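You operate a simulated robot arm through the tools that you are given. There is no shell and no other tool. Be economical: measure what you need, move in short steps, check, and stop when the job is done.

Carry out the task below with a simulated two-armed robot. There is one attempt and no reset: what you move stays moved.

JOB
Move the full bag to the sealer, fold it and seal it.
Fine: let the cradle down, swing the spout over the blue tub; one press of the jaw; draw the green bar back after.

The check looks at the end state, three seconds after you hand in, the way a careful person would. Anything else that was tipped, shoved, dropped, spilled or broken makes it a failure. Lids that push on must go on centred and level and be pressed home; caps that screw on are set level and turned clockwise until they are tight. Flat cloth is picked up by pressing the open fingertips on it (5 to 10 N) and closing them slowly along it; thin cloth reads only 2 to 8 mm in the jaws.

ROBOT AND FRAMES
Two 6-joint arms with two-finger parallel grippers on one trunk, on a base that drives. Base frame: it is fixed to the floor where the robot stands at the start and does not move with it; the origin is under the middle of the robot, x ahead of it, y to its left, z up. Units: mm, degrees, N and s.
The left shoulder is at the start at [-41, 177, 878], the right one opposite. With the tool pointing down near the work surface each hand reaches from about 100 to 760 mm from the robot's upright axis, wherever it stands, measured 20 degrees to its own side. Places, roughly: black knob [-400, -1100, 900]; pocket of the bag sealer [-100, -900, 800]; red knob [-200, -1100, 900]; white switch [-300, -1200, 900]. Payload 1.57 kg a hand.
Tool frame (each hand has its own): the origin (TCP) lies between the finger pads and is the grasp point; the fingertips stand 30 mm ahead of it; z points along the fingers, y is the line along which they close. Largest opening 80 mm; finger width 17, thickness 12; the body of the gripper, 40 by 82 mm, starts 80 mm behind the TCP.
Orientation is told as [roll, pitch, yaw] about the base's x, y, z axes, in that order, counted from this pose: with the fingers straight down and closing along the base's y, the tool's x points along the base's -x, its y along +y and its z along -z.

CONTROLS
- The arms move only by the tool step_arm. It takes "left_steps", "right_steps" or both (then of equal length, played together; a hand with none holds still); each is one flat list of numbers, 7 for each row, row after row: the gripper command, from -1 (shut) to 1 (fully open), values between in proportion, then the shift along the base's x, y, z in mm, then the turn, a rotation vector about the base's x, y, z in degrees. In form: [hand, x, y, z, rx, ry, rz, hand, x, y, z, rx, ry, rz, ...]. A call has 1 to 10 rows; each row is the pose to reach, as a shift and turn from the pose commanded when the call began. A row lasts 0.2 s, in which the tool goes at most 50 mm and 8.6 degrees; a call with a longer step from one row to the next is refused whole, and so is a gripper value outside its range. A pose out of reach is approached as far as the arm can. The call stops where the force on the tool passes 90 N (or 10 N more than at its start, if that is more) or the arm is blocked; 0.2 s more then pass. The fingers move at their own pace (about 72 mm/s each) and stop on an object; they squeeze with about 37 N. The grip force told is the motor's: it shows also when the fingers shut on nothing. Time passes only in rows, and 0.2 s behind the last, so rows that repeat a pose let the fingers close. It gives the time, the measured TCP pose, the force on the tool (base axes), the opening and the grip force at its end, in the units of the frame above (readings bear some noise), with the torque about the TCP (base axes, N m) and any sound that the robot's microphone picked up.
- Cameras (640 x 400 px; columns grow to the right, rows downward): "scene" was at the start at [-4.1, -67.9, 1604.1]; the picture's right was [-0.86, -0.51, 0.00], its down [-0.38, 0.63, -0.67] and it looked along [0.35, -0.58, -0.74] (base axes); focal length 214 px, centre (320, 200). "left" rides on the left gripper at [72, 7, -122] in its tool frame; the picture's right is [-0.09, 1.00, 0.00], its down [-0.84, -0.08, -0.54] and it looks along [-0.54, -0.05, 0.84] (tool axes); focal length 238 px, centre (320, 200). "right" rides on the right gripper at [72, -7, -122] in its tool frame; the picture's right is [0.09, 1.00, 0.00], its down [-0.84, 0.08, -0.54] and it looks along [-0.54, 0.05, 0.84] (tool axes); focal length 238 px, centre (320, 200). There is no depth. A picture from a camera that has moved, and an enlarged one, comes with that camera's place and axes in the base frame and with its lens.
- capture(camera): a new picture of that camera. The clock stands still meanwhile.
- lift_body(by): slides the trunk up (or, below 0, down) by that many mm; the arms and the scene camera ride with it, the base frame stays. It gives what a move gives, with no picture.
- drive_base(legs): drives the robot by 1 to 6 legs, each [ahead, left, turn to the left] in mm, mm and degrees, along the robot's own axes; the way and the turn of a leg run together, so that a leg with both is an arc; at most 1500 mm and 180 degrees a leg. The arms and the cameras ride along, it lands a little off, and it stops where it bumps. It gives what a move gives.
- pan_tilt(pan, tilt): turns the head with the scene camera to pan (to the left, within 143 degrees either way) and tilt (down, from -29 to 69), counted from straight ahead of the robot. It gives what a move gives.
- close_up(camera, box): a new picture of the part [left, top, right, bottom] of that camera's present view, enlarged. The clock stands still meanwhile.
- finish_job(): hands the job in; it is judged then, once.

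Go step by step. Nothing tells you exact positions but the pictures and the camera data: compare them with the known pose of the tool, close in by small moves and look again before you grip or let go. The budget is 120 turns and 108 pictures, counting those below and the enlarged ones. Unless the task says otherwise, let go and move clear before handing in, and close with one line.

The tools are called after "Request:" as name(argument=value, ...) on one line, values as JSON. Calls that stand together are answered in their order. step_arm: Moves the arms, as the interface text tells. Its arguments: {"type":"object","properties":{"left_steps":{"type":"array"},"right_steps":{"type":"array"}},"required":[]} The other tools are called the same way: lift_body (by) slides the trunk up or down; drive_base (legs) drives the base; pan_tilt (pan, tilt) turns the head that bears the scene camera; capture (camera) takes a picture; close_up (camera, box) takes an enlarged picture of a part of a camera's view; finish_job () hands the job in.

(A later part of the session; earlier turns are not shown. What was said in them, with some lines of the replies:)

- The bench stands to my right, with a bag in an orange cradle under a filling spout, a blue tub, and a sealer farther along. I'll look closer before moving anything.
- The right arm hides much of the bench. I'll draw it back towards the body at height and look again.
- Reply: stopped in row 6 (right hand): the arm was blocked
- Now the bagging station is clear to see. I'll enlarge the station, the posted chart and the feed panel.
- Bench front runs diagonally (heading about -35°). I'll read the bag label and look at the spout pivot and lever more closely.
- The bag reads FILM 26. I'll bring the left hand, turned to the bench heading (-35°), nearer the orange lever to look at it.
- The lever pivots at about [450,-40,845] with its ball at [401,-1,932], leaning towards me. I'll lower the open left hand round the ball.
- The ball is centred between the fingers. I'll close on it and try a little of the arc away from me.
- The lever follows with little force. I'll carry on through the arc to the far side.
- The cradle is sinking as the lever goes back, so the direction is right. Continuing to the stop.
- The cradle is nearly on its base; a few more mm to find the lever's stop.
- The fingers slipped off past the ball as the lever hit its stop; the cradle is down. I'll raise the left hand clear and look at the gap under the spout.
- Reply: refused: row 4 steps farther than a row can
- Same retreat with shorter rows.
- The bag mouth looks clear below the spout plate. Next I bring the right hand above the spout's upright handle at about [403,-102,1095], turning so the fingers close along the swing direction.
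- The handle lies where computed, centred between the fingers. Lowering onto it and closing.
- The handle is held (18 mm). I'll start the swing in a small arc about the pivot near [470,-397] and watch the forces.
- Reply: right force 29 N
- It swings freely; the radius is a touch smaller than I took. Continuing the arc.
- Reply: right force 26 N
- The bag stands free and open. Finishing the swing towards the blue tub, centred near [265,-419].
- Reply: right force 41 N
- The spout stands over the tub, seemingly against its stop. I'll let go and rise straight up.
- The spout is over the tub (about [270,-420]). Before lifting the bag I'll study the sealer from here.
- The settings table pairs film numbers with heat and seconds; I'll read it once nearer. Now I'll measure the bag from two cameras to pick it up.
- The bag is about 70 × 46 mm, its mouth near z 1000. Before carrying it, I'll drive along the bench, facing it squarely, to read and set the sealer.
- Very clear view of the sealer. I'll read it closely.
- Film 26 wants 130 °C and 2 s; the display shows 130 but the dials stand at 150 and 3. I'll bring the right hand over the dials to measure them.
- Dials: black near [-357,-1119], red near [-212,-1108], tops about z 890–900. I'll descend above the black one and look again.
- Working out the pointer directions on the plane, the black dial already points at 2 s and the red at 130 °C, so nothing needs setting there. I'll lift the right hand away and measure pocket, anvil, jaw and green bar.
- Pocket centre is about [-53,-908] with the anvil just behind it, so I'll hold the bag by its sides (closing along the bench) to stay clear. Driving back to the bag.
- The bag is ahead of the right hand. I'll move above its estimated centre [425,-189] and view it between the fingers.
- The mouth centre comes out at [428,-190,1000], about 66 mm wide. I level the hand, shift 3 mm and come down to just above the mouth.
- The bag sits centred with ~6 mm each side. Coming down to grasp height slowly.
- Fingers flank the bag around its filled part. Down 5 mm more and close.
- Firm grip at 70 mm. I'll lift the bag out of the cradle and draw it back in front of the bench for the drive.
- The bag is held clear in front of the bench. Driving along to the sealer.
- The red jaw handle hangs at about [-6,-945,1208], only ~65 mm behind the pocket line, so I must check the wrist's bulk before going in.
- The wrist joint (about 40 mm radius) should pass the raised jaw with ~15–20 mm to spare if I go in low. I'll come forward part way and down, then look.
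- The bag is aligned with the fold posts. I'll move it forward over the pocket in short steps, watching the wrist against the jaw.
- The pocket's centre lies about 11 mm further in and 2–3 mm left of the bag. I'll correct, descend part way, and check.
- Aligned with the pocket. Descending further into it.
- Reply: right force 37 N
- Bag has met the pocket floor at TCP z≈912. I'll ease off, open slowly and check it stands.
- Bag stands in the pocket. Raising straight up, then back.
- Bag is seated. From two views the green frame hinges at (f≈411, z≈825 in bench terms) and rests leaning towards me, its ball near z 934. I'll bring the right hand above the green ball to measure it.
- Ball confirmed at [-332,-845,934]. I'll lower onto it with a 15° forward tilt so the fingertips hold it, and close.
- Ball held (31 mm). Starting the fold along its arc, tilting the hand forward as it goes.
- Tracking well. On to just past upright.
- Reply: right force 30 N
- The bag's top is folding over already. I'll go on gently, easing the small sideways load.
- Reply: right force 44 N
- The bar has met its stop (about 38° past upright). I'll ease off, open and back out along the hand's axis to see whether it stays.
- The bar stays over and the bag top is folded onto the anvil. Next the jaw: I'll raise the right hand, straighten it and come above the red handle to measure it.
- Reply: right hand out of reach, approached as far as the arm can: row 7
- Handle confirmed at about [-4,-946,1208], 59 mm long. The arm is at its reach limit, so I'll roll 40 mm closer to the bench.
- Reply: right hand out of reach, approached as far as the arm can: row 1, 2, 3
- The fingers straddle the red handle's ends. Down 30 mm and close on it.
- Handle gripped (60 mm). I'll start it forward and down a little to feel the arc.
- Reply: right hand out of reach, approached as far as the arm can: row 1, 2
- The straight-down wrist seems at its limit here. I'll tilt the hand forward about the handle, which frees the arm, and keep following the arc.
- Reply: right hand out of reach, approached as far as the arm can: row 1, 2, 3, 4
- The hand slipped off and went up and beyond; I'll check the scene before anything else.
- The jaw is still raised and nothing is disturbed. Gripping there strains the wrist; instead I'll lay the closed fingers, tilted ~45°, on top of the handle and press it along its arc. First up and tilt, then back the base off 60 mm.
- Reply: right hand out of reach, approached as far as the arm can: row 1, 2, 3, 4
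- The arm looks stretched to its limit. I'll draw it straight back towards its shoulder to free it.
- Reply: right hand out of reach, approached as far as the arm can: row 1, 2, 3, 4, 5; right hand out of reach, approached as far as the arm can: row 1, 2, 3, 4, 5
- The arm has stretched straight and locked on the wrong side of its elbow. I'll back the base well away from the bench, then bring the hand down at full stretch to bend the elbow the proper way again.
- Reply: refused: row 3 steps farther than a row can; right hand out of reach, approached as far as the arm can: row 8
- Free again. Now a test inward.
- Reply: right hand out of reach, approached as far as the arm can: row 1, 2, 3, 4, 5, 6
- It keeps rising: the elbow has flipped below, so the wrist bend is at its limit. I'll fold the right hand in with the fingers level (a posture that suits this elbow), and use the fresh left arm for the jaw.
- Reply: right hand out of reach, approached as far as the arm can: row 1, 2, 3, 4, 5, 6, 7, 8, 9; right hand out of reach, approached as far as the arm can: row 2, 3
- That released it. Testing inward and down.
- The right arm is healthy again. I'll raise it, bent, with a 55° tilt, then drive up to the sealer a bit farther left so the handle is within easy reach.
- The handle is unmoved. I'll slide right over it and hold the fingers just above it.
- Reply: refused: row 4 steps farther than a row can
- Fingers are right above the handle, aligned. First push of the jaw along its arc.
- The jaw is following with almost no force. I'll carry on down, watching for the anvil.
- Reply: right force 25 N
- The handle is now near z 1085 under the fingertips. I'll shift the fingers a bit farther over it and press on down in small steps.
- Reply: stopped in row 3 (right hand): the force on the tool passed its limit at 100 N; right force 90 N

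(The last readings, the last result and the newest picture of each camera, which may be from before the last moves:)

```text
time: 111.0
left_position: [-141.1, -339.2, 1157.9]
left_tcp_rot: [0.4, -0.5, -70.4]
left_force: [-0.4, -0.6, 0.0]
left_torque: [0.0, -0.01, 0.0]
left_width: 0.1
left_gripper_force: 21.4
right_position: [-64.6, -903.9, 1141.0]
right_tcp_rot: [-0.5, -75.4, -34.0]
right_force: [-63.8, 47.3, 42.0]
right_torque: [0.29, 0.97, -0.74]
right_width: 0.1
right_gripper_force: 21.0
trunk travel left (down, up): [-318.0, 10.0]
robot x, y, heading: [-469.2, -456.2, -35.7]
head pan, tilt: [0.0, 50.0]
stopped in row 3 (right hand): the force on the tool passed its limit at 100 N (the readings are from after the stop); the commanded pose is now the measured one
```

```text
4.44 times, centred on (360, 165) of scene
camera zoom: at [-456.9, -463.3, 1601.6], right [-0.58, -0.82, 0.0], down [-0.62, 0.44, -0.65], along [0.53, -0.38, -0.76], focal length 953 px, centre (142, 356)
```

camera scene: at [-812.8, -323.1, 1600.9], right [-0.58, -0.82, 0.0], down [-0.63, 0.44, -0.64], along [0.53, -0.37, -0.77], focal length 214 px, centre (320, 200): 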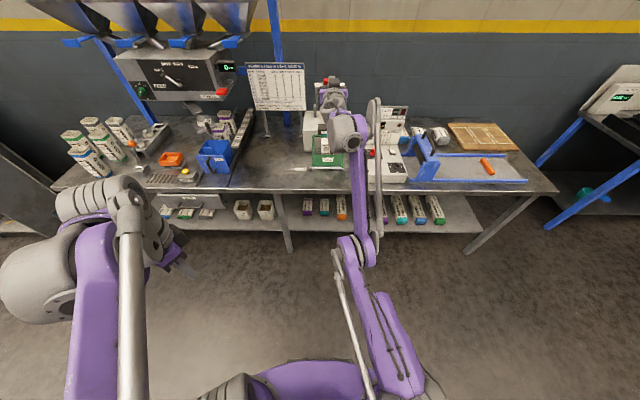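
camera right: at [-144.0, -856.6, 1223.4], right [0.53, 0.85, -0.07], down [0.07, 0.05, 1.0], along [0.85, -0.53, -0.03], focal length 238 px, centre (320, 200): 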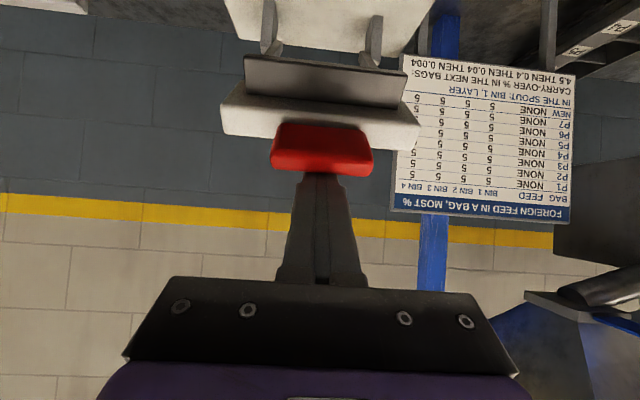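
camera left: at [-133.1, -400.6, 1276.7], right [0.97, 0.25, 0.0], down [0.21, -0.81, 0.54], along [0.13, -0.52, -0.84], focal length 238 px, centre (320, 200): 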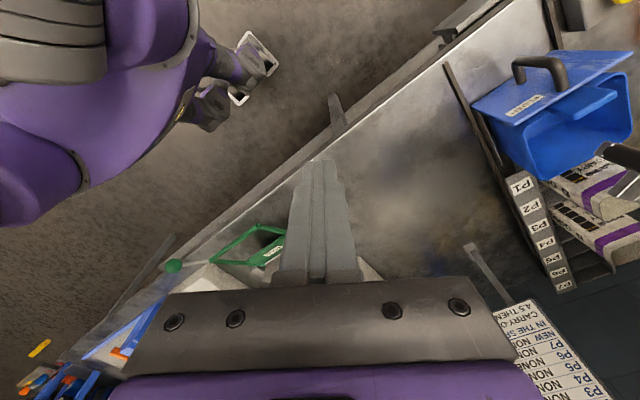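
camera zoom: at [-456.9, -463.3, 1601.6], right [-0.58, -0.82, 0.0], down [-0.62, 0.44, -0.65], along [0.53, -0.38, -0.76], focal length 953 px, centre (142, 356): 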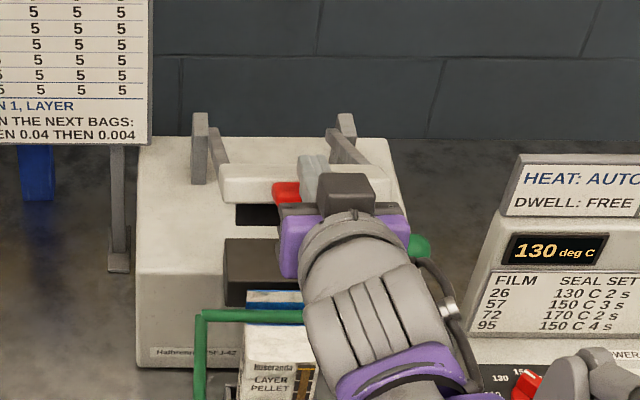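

A forward-facing contact stopped me. One look along the fingers to see what they touch.

Request:
capture(camera="right")

```text
7 pictures are left
camera right: at [-178.7, -832.1, 1101.4], right [0.55, 0.83, -0.09], down [-0.21, 0.24, 0.95], along [0.81, -0.5, 0.31], focal length 238 px, centre (320, 200)
```

right: 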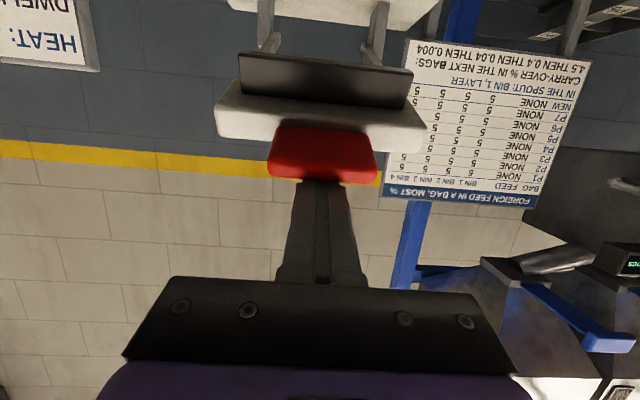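

The fingers reach too far past the handle and press on the jaw's front. I'll draw them back so just the tips lie on the handle, then press down along the arc (pivot about f 688, z 1020).

Request:
step_arm(right_steps=[-1, -9.8, 6.9, 6, 0, 0, 0, -1, -18, 12.6, 4, 0, 0, 0, -1, -18, 12.6, -5, 0, 0, 0, -1, -22.5, 15.8, -21, 0, 0, 0, -1, -26.2, 18.4, -37, 0, 0, 0])

```text
time: 112.2
left_position: [-132.5, -345.2, 1154.7]
left_tcp_rot: [0.2, -0.2, -70.4]
left_force: [0.1, -1.4, 0.3]
left_torque: [-0.03, -0.01, 0.01]
left_width: 0.1
left_gripper_force: 21.3
right_position: [-79.9, -892.3, 1094.5]
right_tcp_rot: [-0.5, -74.7, -34.3]
right_force: [-19.1, 21.5, 10.0]
right_torque: [0.13, 0.28, -0.34]
right_width: 0.0
right_gripper_force: 21.1
trunk travel left (down, up): [-318.0, 10.0]
robot x, y, heading: [-469.3, -456.1, -35.3]
head pan, tilt: [0.0, 50.0]
```

Request:
step_arm(right_steps=[-1, -8, 6, 4, 0, 0, 0, -1, -14, 10, 2, 0, 0, 0, -1, -16, 11, -12, 0, 0, 0, -1, -18, 12.5, -26, 0, 0, 0])

Request:
close_up(camera="scene", box=[310, 110, 420, 230])

```text
time: 113.2
left_position: [-128.5, -349.9, 1154.0]
left_tcp_rot: [0.0, 0.0, -70.3]
left_force: [0.0, -0.7, 0.3]
left_torque: [-0.02, 0.0, 0.01]
left_width: 0.2
left_gripper_force: 21.4
right_position: [-95.1, -883.7, 1067.3]
right_tcp_rot: [-0.3, -74.5, -34.4]
right_force: [0.5, -1.1, 1.7]
right_torque: [-0.01, -0.01, -0.03]
right_width: 0.0
right_gripper_force: 21.6
trunk travel left (down, up): [-318.0, 10.0]
robot x, y, heading: [-465.5, -455.0, -35.5]
head pan, tilt: [0.0, 50.0]
```

```text
3.33 times, centred on (365, 170) of scene
camera zoom: at [-440.8, -476.3, 1601.0], right [-0.58, -0.82, 0.0], down [-0.63, 0.44, -0.64], along [0.52, -0.37, -0.77], focal length 715 px, centre (170, 300)
```

zoom: 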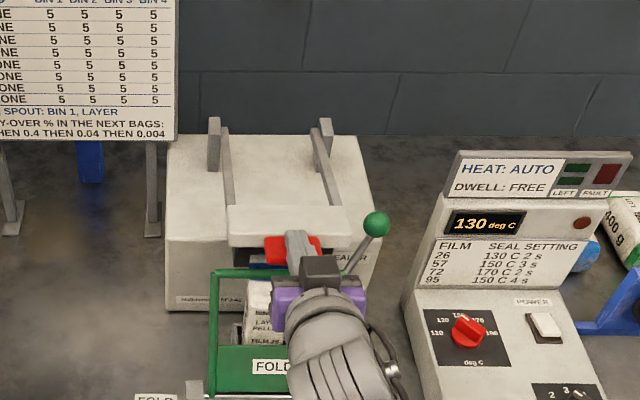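

The jaw is almost on the anvil with the fingertips square on the red handle. Last small steps down.

Request:
step_arm(right_steps=[-1, 0, 0, -7, 0, 0, 0, -1, 0, 0, -14, 0, 0, 0])

```text
time: 113.8
left_position: [-130.4, -348.0, 1154.1]
left_tcp_rot: [-0.1, 0.0, -70.3]
left_force: [-0.6, 0.0, -0.9]
left_torque: [0.01, 0.0, -0.02]
left_width: 0.1
left_gripper_force: 21.4
right_position: [-94.6, -883.1, 1053.1]
right_tcp_rot: [-0.4, -74.6, -34.4]
right_force: [-0.3, 0.0, 0.5]
right_torque: [-0.04, -0.08, 0.06]
right_width: 0.0
right_gripper_force: 21.1
trunk travel left (down, up): [-318.0, 10.0]
robot x, y, heading: [-463.5, -455.8, -35.2]
head pan, tilt: [0.0, 50.0]
```

Request:
step_arm(right_steps=[-1, 0, 0, -6, 0, 0, 0, -1, 0, 0, -12, 0, 0, 0, -1, 0, 0, -18, 0, 0, 0])

```text
time: 114.6
left_position: [-129.1, -349.4, 1153.4]
left_tcp_rot: [0.0, -0.1, -70.3]
left_force: [-0.3, 0.4, 0.5]
left_torque: [0.0, 0.0, -0.01]
left_width: 0.0
left_gripper_force: 21.4
right_position: [-94.9, -884.0, 1035.9]
right_tcp_rot: [-0.4, -74.4, -34.4]
right_force: [0.1, 0.8, 0.2]
right_torque: [-0.02, 0.0, -0.02]
right_width: 0.3
right_gripper_force: 21.5
trunk travel left (down, up): [-318.0, 10.0]
robot x, y, heading: [-466.0, -457.2, -35.3]
head pan, tilt: [0.0, 50.0]
```

Request:
close_up(camera="scene", box=[325, 150, 395, 220])

```text
5.71 times, centred on (360, 185) of scene
camera zoom: at [-440.8, -476.2, 1600.9], right [-0.58, -0.82, 0.0], down [-0.63, 0.44, -0.64], along [0.52, -0.37, -0.77], focal length 1226 px, centre (91, 286)
```

zoom: 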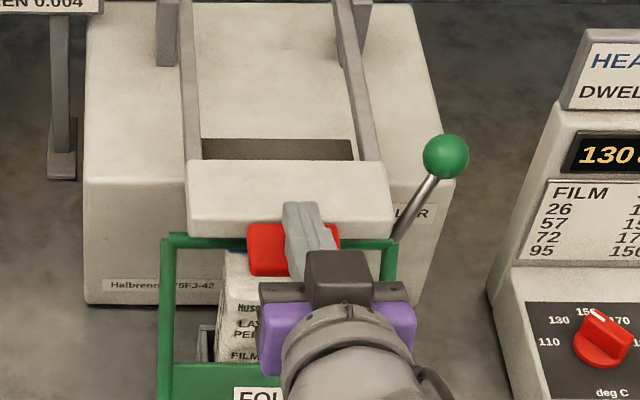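

Jaw over the anvil, fingers on the handle. Continue down until it resists.

Request:
step_arm(right_steps=[-1, 0, 0, -5, 0, 0, 0, -1, 0, 0, -10, 0, 0, 0, -1, 0, 0, -15, 0, 0, 0])

```text
time: 115.4
left_position: [-130.6, -348.1, 1155.2]
left_tcp_rot: [0.1, -0.3, -70.4]
left_force: [-0.5, -0.6, 0.1]
left_torque: [0.0, 0.0, 0.0]
left_width: 0.0
left_gripper_force: 21.2
right_position: [-96.2, -883.8, 1025.3]
right_tcp_rot: [-0.4, -75.1, -34.2]
right_force: [3.3, -9.6, 48.1]
right_torque: [-0.86, -1.1, -0.54]
right_width: 0.2
right_gripper_force: 21.1
trunk travel left (down, up): [-318.0, 10.0]
robot x, y, heading: [-466.0, -453.4, -35.7]
head pan, tilt: [0.0, 50.0]
```

It resists with 48 N: closed. Holding it for the 2 s dwell.

Request:
step_arm(right_steps=[-1, 0, 0, -2, 0, 0, 0, -1, 0, 0, -2, 0, 0, 0, -1, 0, 0, -2, 0, 0, 0, -1, 0, 0, -2, 0, 0, 0, -1, 0, 0, -2, 0, 0, 0, -1, 0, 0, -2, 0, 0, 0, -1, 0, 0, -2, 0, 0, 0])

Request:
close_up(camera="scene", box=[325, 130, 455, 220])

```text
time: 116.7
left_position: [-132.7, -346.8, 1153.6]
left_tcp_rot: [0.0, 0.1, -70.4]
left_force: [-0.5, 0.1, 0.4]
left_torque: [0.01, -0.04, -0.01]
left_width: 0.0
left_gripper_force: 21.7
right_position: [-95.1, -884.1, 1024.7]
right_tcp_rot: [-0.3, -76.0, -33.9]
right_force: [-0.7, -14.3, 47.3]
right_torque: [-0.97, -1.02, 0.23]
right_width: 0.1
right_gripper_force: 21.3
trunk travel left (down, up): [-318.0, 10.0]
robot x, y, heading: [-466.8, -461.7, -35.2]
head pan, tilt: [0.0, 50.0]
stopped in row 6 (right hand): the force on the tool passed its limit at 90 N (the readings are from after the stop); the commanded pose is now the measured one
```

```text
4.44 times, centred on (390, 175) of scene
camera zoom: at [-445.2, -474.0, 1600.2], right [-0.58, -0.82, 0.0], down [-0.62, 0.44, -0.65], along [0.53, -0.37, -0.76], focal length 953 px, centre (9, 311)
```

zoom: 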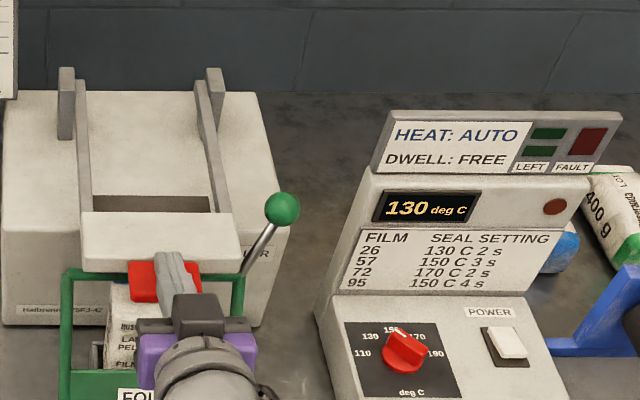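

Still pressed with 47 N. Holding 0.6 s more to complete about 2 s.

Request:
step_arm(right_steps=[-1, 0, 0, 0, 0, 0, 0, -1, 0, 0, 0, 0, 0, 0])

```text
time: 117.3
left_position: [-131.3, -349.0, 1156.8]
left_tcp_rot: [0.2, 0.0, -70.3]
left_force: [0.2, 0.0, 0.0]
left_torque: [-0.04, 0.01, 0.0]
left_width: 0.1
left_gripper_force: 20.9
right_position: [-94.7, -883.1, 1025.3]
right_tcp_rot: [0.1, -75.8, -34.6]
right_force: [-7.1, -11.9, 43.0]
right_torque: [-0.83, -0.83, -0.27]
right_width: 0.0
right_gripper_force: 21.3
trunk travel left (down, up): [-318.0, 10.0]
robot x, y, heading: [-466.8, -455.2, -35.3]
head pan, tilt: [0.0, 50.0]
```

Press done (about 2.2 s). I'll lift off, back out, then take the red handle by its ends from the front to raise the jaw again.

Request:
step_arm(right_steps=[-1, 0, 0, 20, 0, 0, 0, -1, -28.7, 20.1, 25, 0, 0, 0, 1, -57.3, 40.2, 20, 0, 0, 0, 1, -57.3, 40.2, -1, 0, 0, 0, 1, -57.3, 40.2, -1, 0, 0, 0])

Request:
capture(camera="right")

```text
time: 118.5
left_position: [-129.4, -349.2, 1153.9]
left_tcp_rot: [0.0, 0.0, -70.3]
left_force: [0.3, -1.2, -0.3]
left_torque: [-0.03, -0.07, 0.0]
left_width: 0.0
left_gripper_force: 21.5
right_position: [-149.5, -843.9, 1022.2]
right_tcp_rot: [0.1, -75.4, -34.3]
right_force: [-0.1, -0.1, 0.1]
right_torque: [-0.03, -0.02, 0.01]
right_width: 79.9
right_gripper_force: 0.0
trunk travel left (down, up): [-318.0, 10.0]
robot x, y, heading: [-465.4, -456.0, -35.5]
head pan, tilt: [0.0, 50.0]
```

```text
3 pictures are left
camera right: at [-264.6, -772.5, 983.1], right [0.54, 0.84, -0.09], down [-0.22, 0.24, 0.95], along [0.81, -0.49, 0.31], focal length 238 px, centre (320, 200)
```

right: 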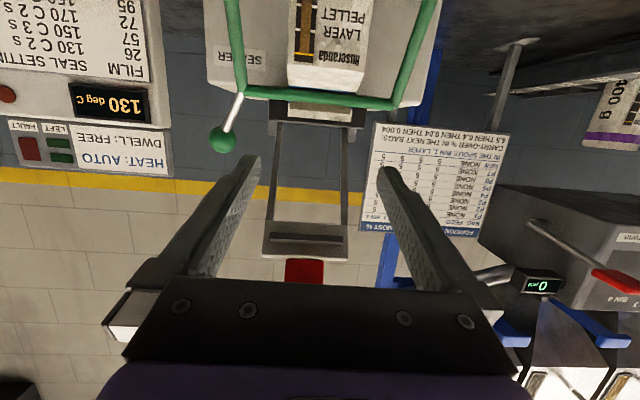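

The jaw sprang back up by itself. Now for the green bar: moving to its ball with the hand open.

Request:
step_arm(right_steps=[1, -20, -28.7, 30, 3.1, 4.5, 0, 1, -19.7, -71.7, 40, 6.3, 9, 0, 1, -8.3, -116.3, 40, 9.5, 13.5, 0, 1, 21.5, -150.6, 40, 12.6, 18, 0, 1, 51, -171.3, 13, 12.6, 18, 0])

Request:
capture(camera="right")

```text
time: 119.7
left_position: [-127.4, -351.2, 1154.4]
left_tcp_rot: [-0.1, 0.1, -70.4]
left_force: [0.0, 0.7, -0.1]
left_torque: [0.01, 0.0, 0.0]
left_width: 0.0
left_gripper_force: 21.5
right_position: [-98.2, -1016.2, 1034.2]
right_tcp_rot: [0.4, -53.3, -34.8]
right_force: [-1.0, 0.2, -1.2]
right_torque: [-0.04, 0.01, 0.02]
right_width: 80.0
right_gripper_force: 0.1
trunk travel left (down, up): [-318.0, 10.0]
robot x, y, heading: [-468.1, -457.4, -35.2]
head pan, tilt: [0.0, 50.0]
```

```text
2 pictures are left
camera right: at [-216.2, -943.7, 1050.1], right [0.52, 0.85, -0.07], down [0.1, 0.02, 1.0], along [0.85, -0.52, -0.07], focal length 238 px, centre (320, 200)
```

right: 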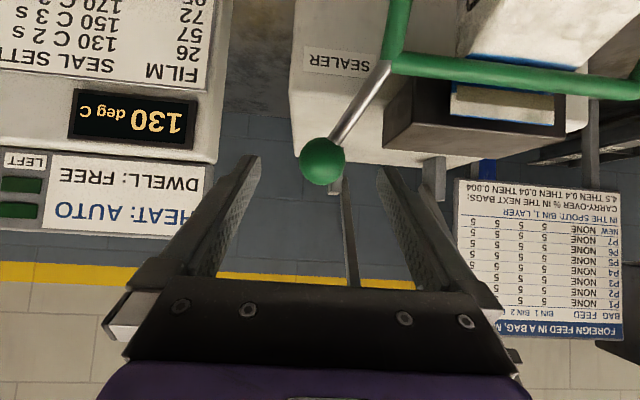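

Ball centred between the fingers. Forward onto it and close.

Request:
step_arm(right_steps=[1, 14.3, -10, -12, 0, 0, 0, 1, 28.7, -20.1, -24, 0, 0, 0, 0.2, 28.7, -20.1, -24, 0, 0, 0, -1, 28.7, -20.1, -24, 0, 0, 0, -1, 28.7, -20.1, -24, 0, 0, 0])

```text
time: 120.9
left_position: [-129.9, -348.4, 1154.9]
left_tcp_rot: [0.0, -0.1, -70.2]
left_force: [-0.1, 0.4, -0.2]
left_torque: [-0.01, 0.03, -0.01]
left_width: 0.0
left_gripper_force: 21.7
right_position: [-71.6, -1034.8, 1010.3]
right_tcp_rot: [0.5, -53.4, -34.7]
right_force: [0.3, 4.0, 0.9]
right_torque: [-0.05, -0.05, 0.0]
right_width: 31.1
right_gripper_force: 35.6
trunk travel left (down, up): [-318.0, 10.0]
robot x, y, heading: [-466.6, -454.9, -35.3]
head pan, tilt: [0.0, 50.0]
```

Held. Drawing the bar back along its arc.

Request:
step_arm(right_steps=[-1, -15, 10.5, 11.5, 0.9, 1.3, 0, -1, -29.3, 21.1, 23, 1.8, 2.6, 0, -1, -52.2, 37.8, 35, 3.7, 5.2, 0, -1, -76.4, 55.4, 43.5, 5.5, 7.9, 0, -1, -101.2, 73.4, 47.8, 7.3, 10.5, 0, -1, -126.2, 91.5, 47.7, 9.2, 13.1, 0, -1, -150.9, 109.3, 43.3, 11, 15.7, 0, -1, -174.7, 126.6, 34.5, 12.9, 18.3, 0])

```text
time: 122.7
left_position: [-129.6, -348.2, 1153.9]
left_tcp_rot: [0.0, 0.0, -70.3]
left_force: [0.1, 0.0, 0.0]
left_torque: [0.0, -0.01, -0.04]
left_width: 0.0
left_gripper_force: 22.0
right_position: [-245.6, -908.2, 1045.1]
right_tcp_rot: [0.5, -31.0, -34.8]
right_force: [-0.2, 1.4, -0.4]
right_torque: [0.01, 0.0, -0.01]
right_width: 0.1
right_gripper_force: 21.0
trunk travel left (down, up): [-318.0, 10.0]
robot x, y, heading: [-465.5, -459.9, -35.4]
head pan, tilt: [0.0, 50.0]
```

The ball slipped out of the fingers; I must see where the bar is.

Request:
capture(camera="scene")

```text
1 pictures are left
camera scene: at [-441.4, -475.7, 1600.9], right [-0.58, -0.82, 0.0], down [-0.62, 0.44, -0.64], along [0.52, -0.37, -0.77], focal length 214 px, centre (320, 200)
```

scene: 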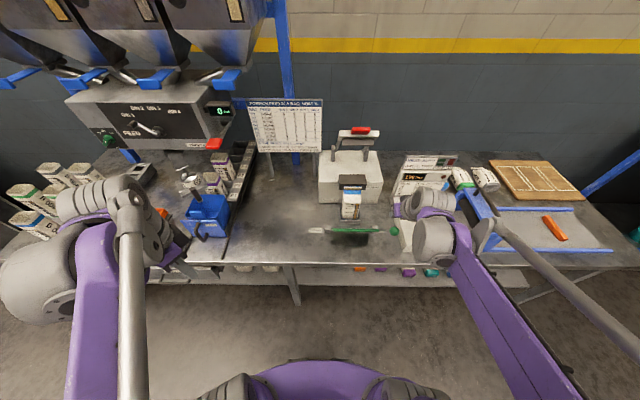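

The bar has gone past upright and is on its way down to its rest (ball ~36° to my side). I'll lift the hand clear and let time pass.

Request:
step_arm(right_steps=[-1, 0, 0, 40, 0, 0, 0, -1, 0, 0, 80, 0, 0, 0, -1, 0, 0, 80, 0, 0, 0, -1, 0, 0, 80, 0, 0, 0, -1, 0, 0, 80, 0, 0, 0, -1, 0, 0, 80, 0, 0, 0, -1, 0, 0, 80, 0, 0, 0, -1, 0, 0, 80, 0, 0, 0])

```text
time: 124.5
left_position: [-128.5, -348.3, 1155.1]
left_tcp_rot: [0.0, 0.0, -70.3]
left_force: [0.4, -0.6, -0.6]
left_torque: [0.0, 0.01, 0.0]
left_width: 0.2
left_gripper_force: 21.1
right_position: [-245.3, -909.5, 1126.2]
right_tcp_rot: [0.6, -31.0, -34.7]
right_force: [-0.8, 0.9, 0.0]
right_torque: [-0.03, -0.01, 0.04]
right_width: 0.0
right_gripper_force: 21.9
trunk travel left (down, up): [-318.0, 10.0]
robot x, y, heading: [-468.8, -461.1, -35.3]
head pan, tilt: [0.0, 50.0]
```

To be sure the bar rests fully back, I'll sweep the closed fingers along behind the ball's arc to just short of its rest point, then rise.

Request:
step_arm(right_steps=[-1, -7.4, 5.2, -40, 0, 0, 0, -1, -7.4, 5.2, -80, 0, 0, 0, -1, -26.2, 18.4, -98, 0, 0, 0, -1, -45.9, 32.1, -116, 0, 0, 0, -1, -66.3, 46.5, -146, 0, 0, 0, -1, -73.7, 51.7, -160, 0, 0, 0])

```text
time: 125.9
left_position: [-128.5, -349.9, 1154.7]
left_tcp_rot: [0.0, 0.0, -70.3]
left_force: [-0.3, 0.4, 0.6]
left_torque: [0.01, 0.01, -0.01]
left_width: 0.1
left_gripper_force: 20.9
right_position: [-317.3, -856.9, 964.6]
right_tcp_rot: [0.6, -31.0, -34.9]
right_force: [-0.2, 0.0, -0.2]
right_torque: [0.02, 0.02, 0.02]
right_width: 0.0
right_gripper_force: 21.4
trunk travel left (down, up): [-318.0, 10.0]
robot x, y, heading: [-467.1, -458.1, -35.4]
head pan, tilt: [0.0, 50.0]
```

Nothing resisted, so the ball is at or near its rest. I'll rise clear and use the last picture to confirm.

Request:
step_arm(right_steps=[-1, 10, -7, 35, 0, 0, 0, -1, 10, -7, 80, 0, 0, 0, -1, 0, -15, 120, 0, 0, 0, -1, -20, -35, 150, 0, 0, 0, -1, -45, -65, 160, 0, 0, 0, -1, -70, -100, 160, 0, 0, 0])

Request:
close_up(camera="scene", box=[290, 110, 450, 290])

```text
time: 127.3
left_position: [-129.6, -349.7, 1154.4]
left_tcp_rot: [0.0, 0.1, -70.3]
left_force: [-0.7, -0.2, 0.5]
left_torque: [0.03, 0.0, -0.01]
left_width: 0.0
left_gripper_force: 21.3
right_position: [-388.7, -957.8, 1125.0]
right_tcp_rot: [0.7, -31.0, -34.9]
right_force: [0.5, -0.1, -0.2]
right_torque: [0.01, 0.01, -0.01]
right_width: 0.1
right_gripper_force: 21.2
trunk travel left (down, up): [-318.0, 10.0]
robot x, y, heading: [-465.3, -456.4, -35.3]
head pan, tilt: [0.0, 50.0]
```

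```text
2.22 times, centred on (370, 200) of scene
camera zoom: at [-440.9, -477.8, 1601.0], right [-0.58, -0.82, 0.0], down [-0.63, 0.44, -0.64], along [0.52, -0.37, -0.77], focal length 477 px, centre (209, 200)
```

zoom: 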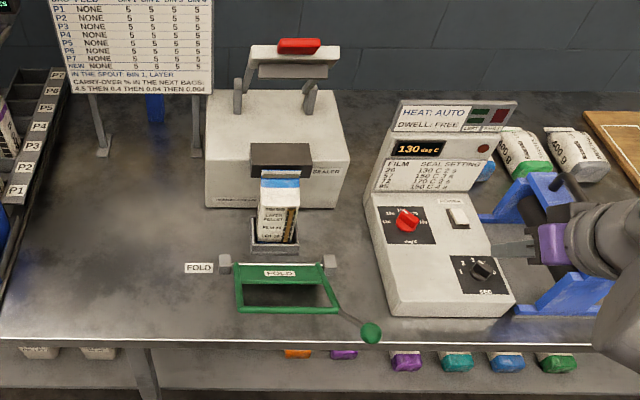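

The green bar is back at rest, the jaw is up, and the bag stands in the pocket with its top folded. Both hands are clear, so I'm handing in.

Request:
finish_job()

```text
The job is handed in.
```

I moved the bag to the sealer pocket, folded its top, pressed the jaw once for about 2 s at 130 °C, and drew the green bar back. The cradle is down and the spout is over the blue tub. The sealer gave no lamp or sound, so I couldn't confirm that the seal took.
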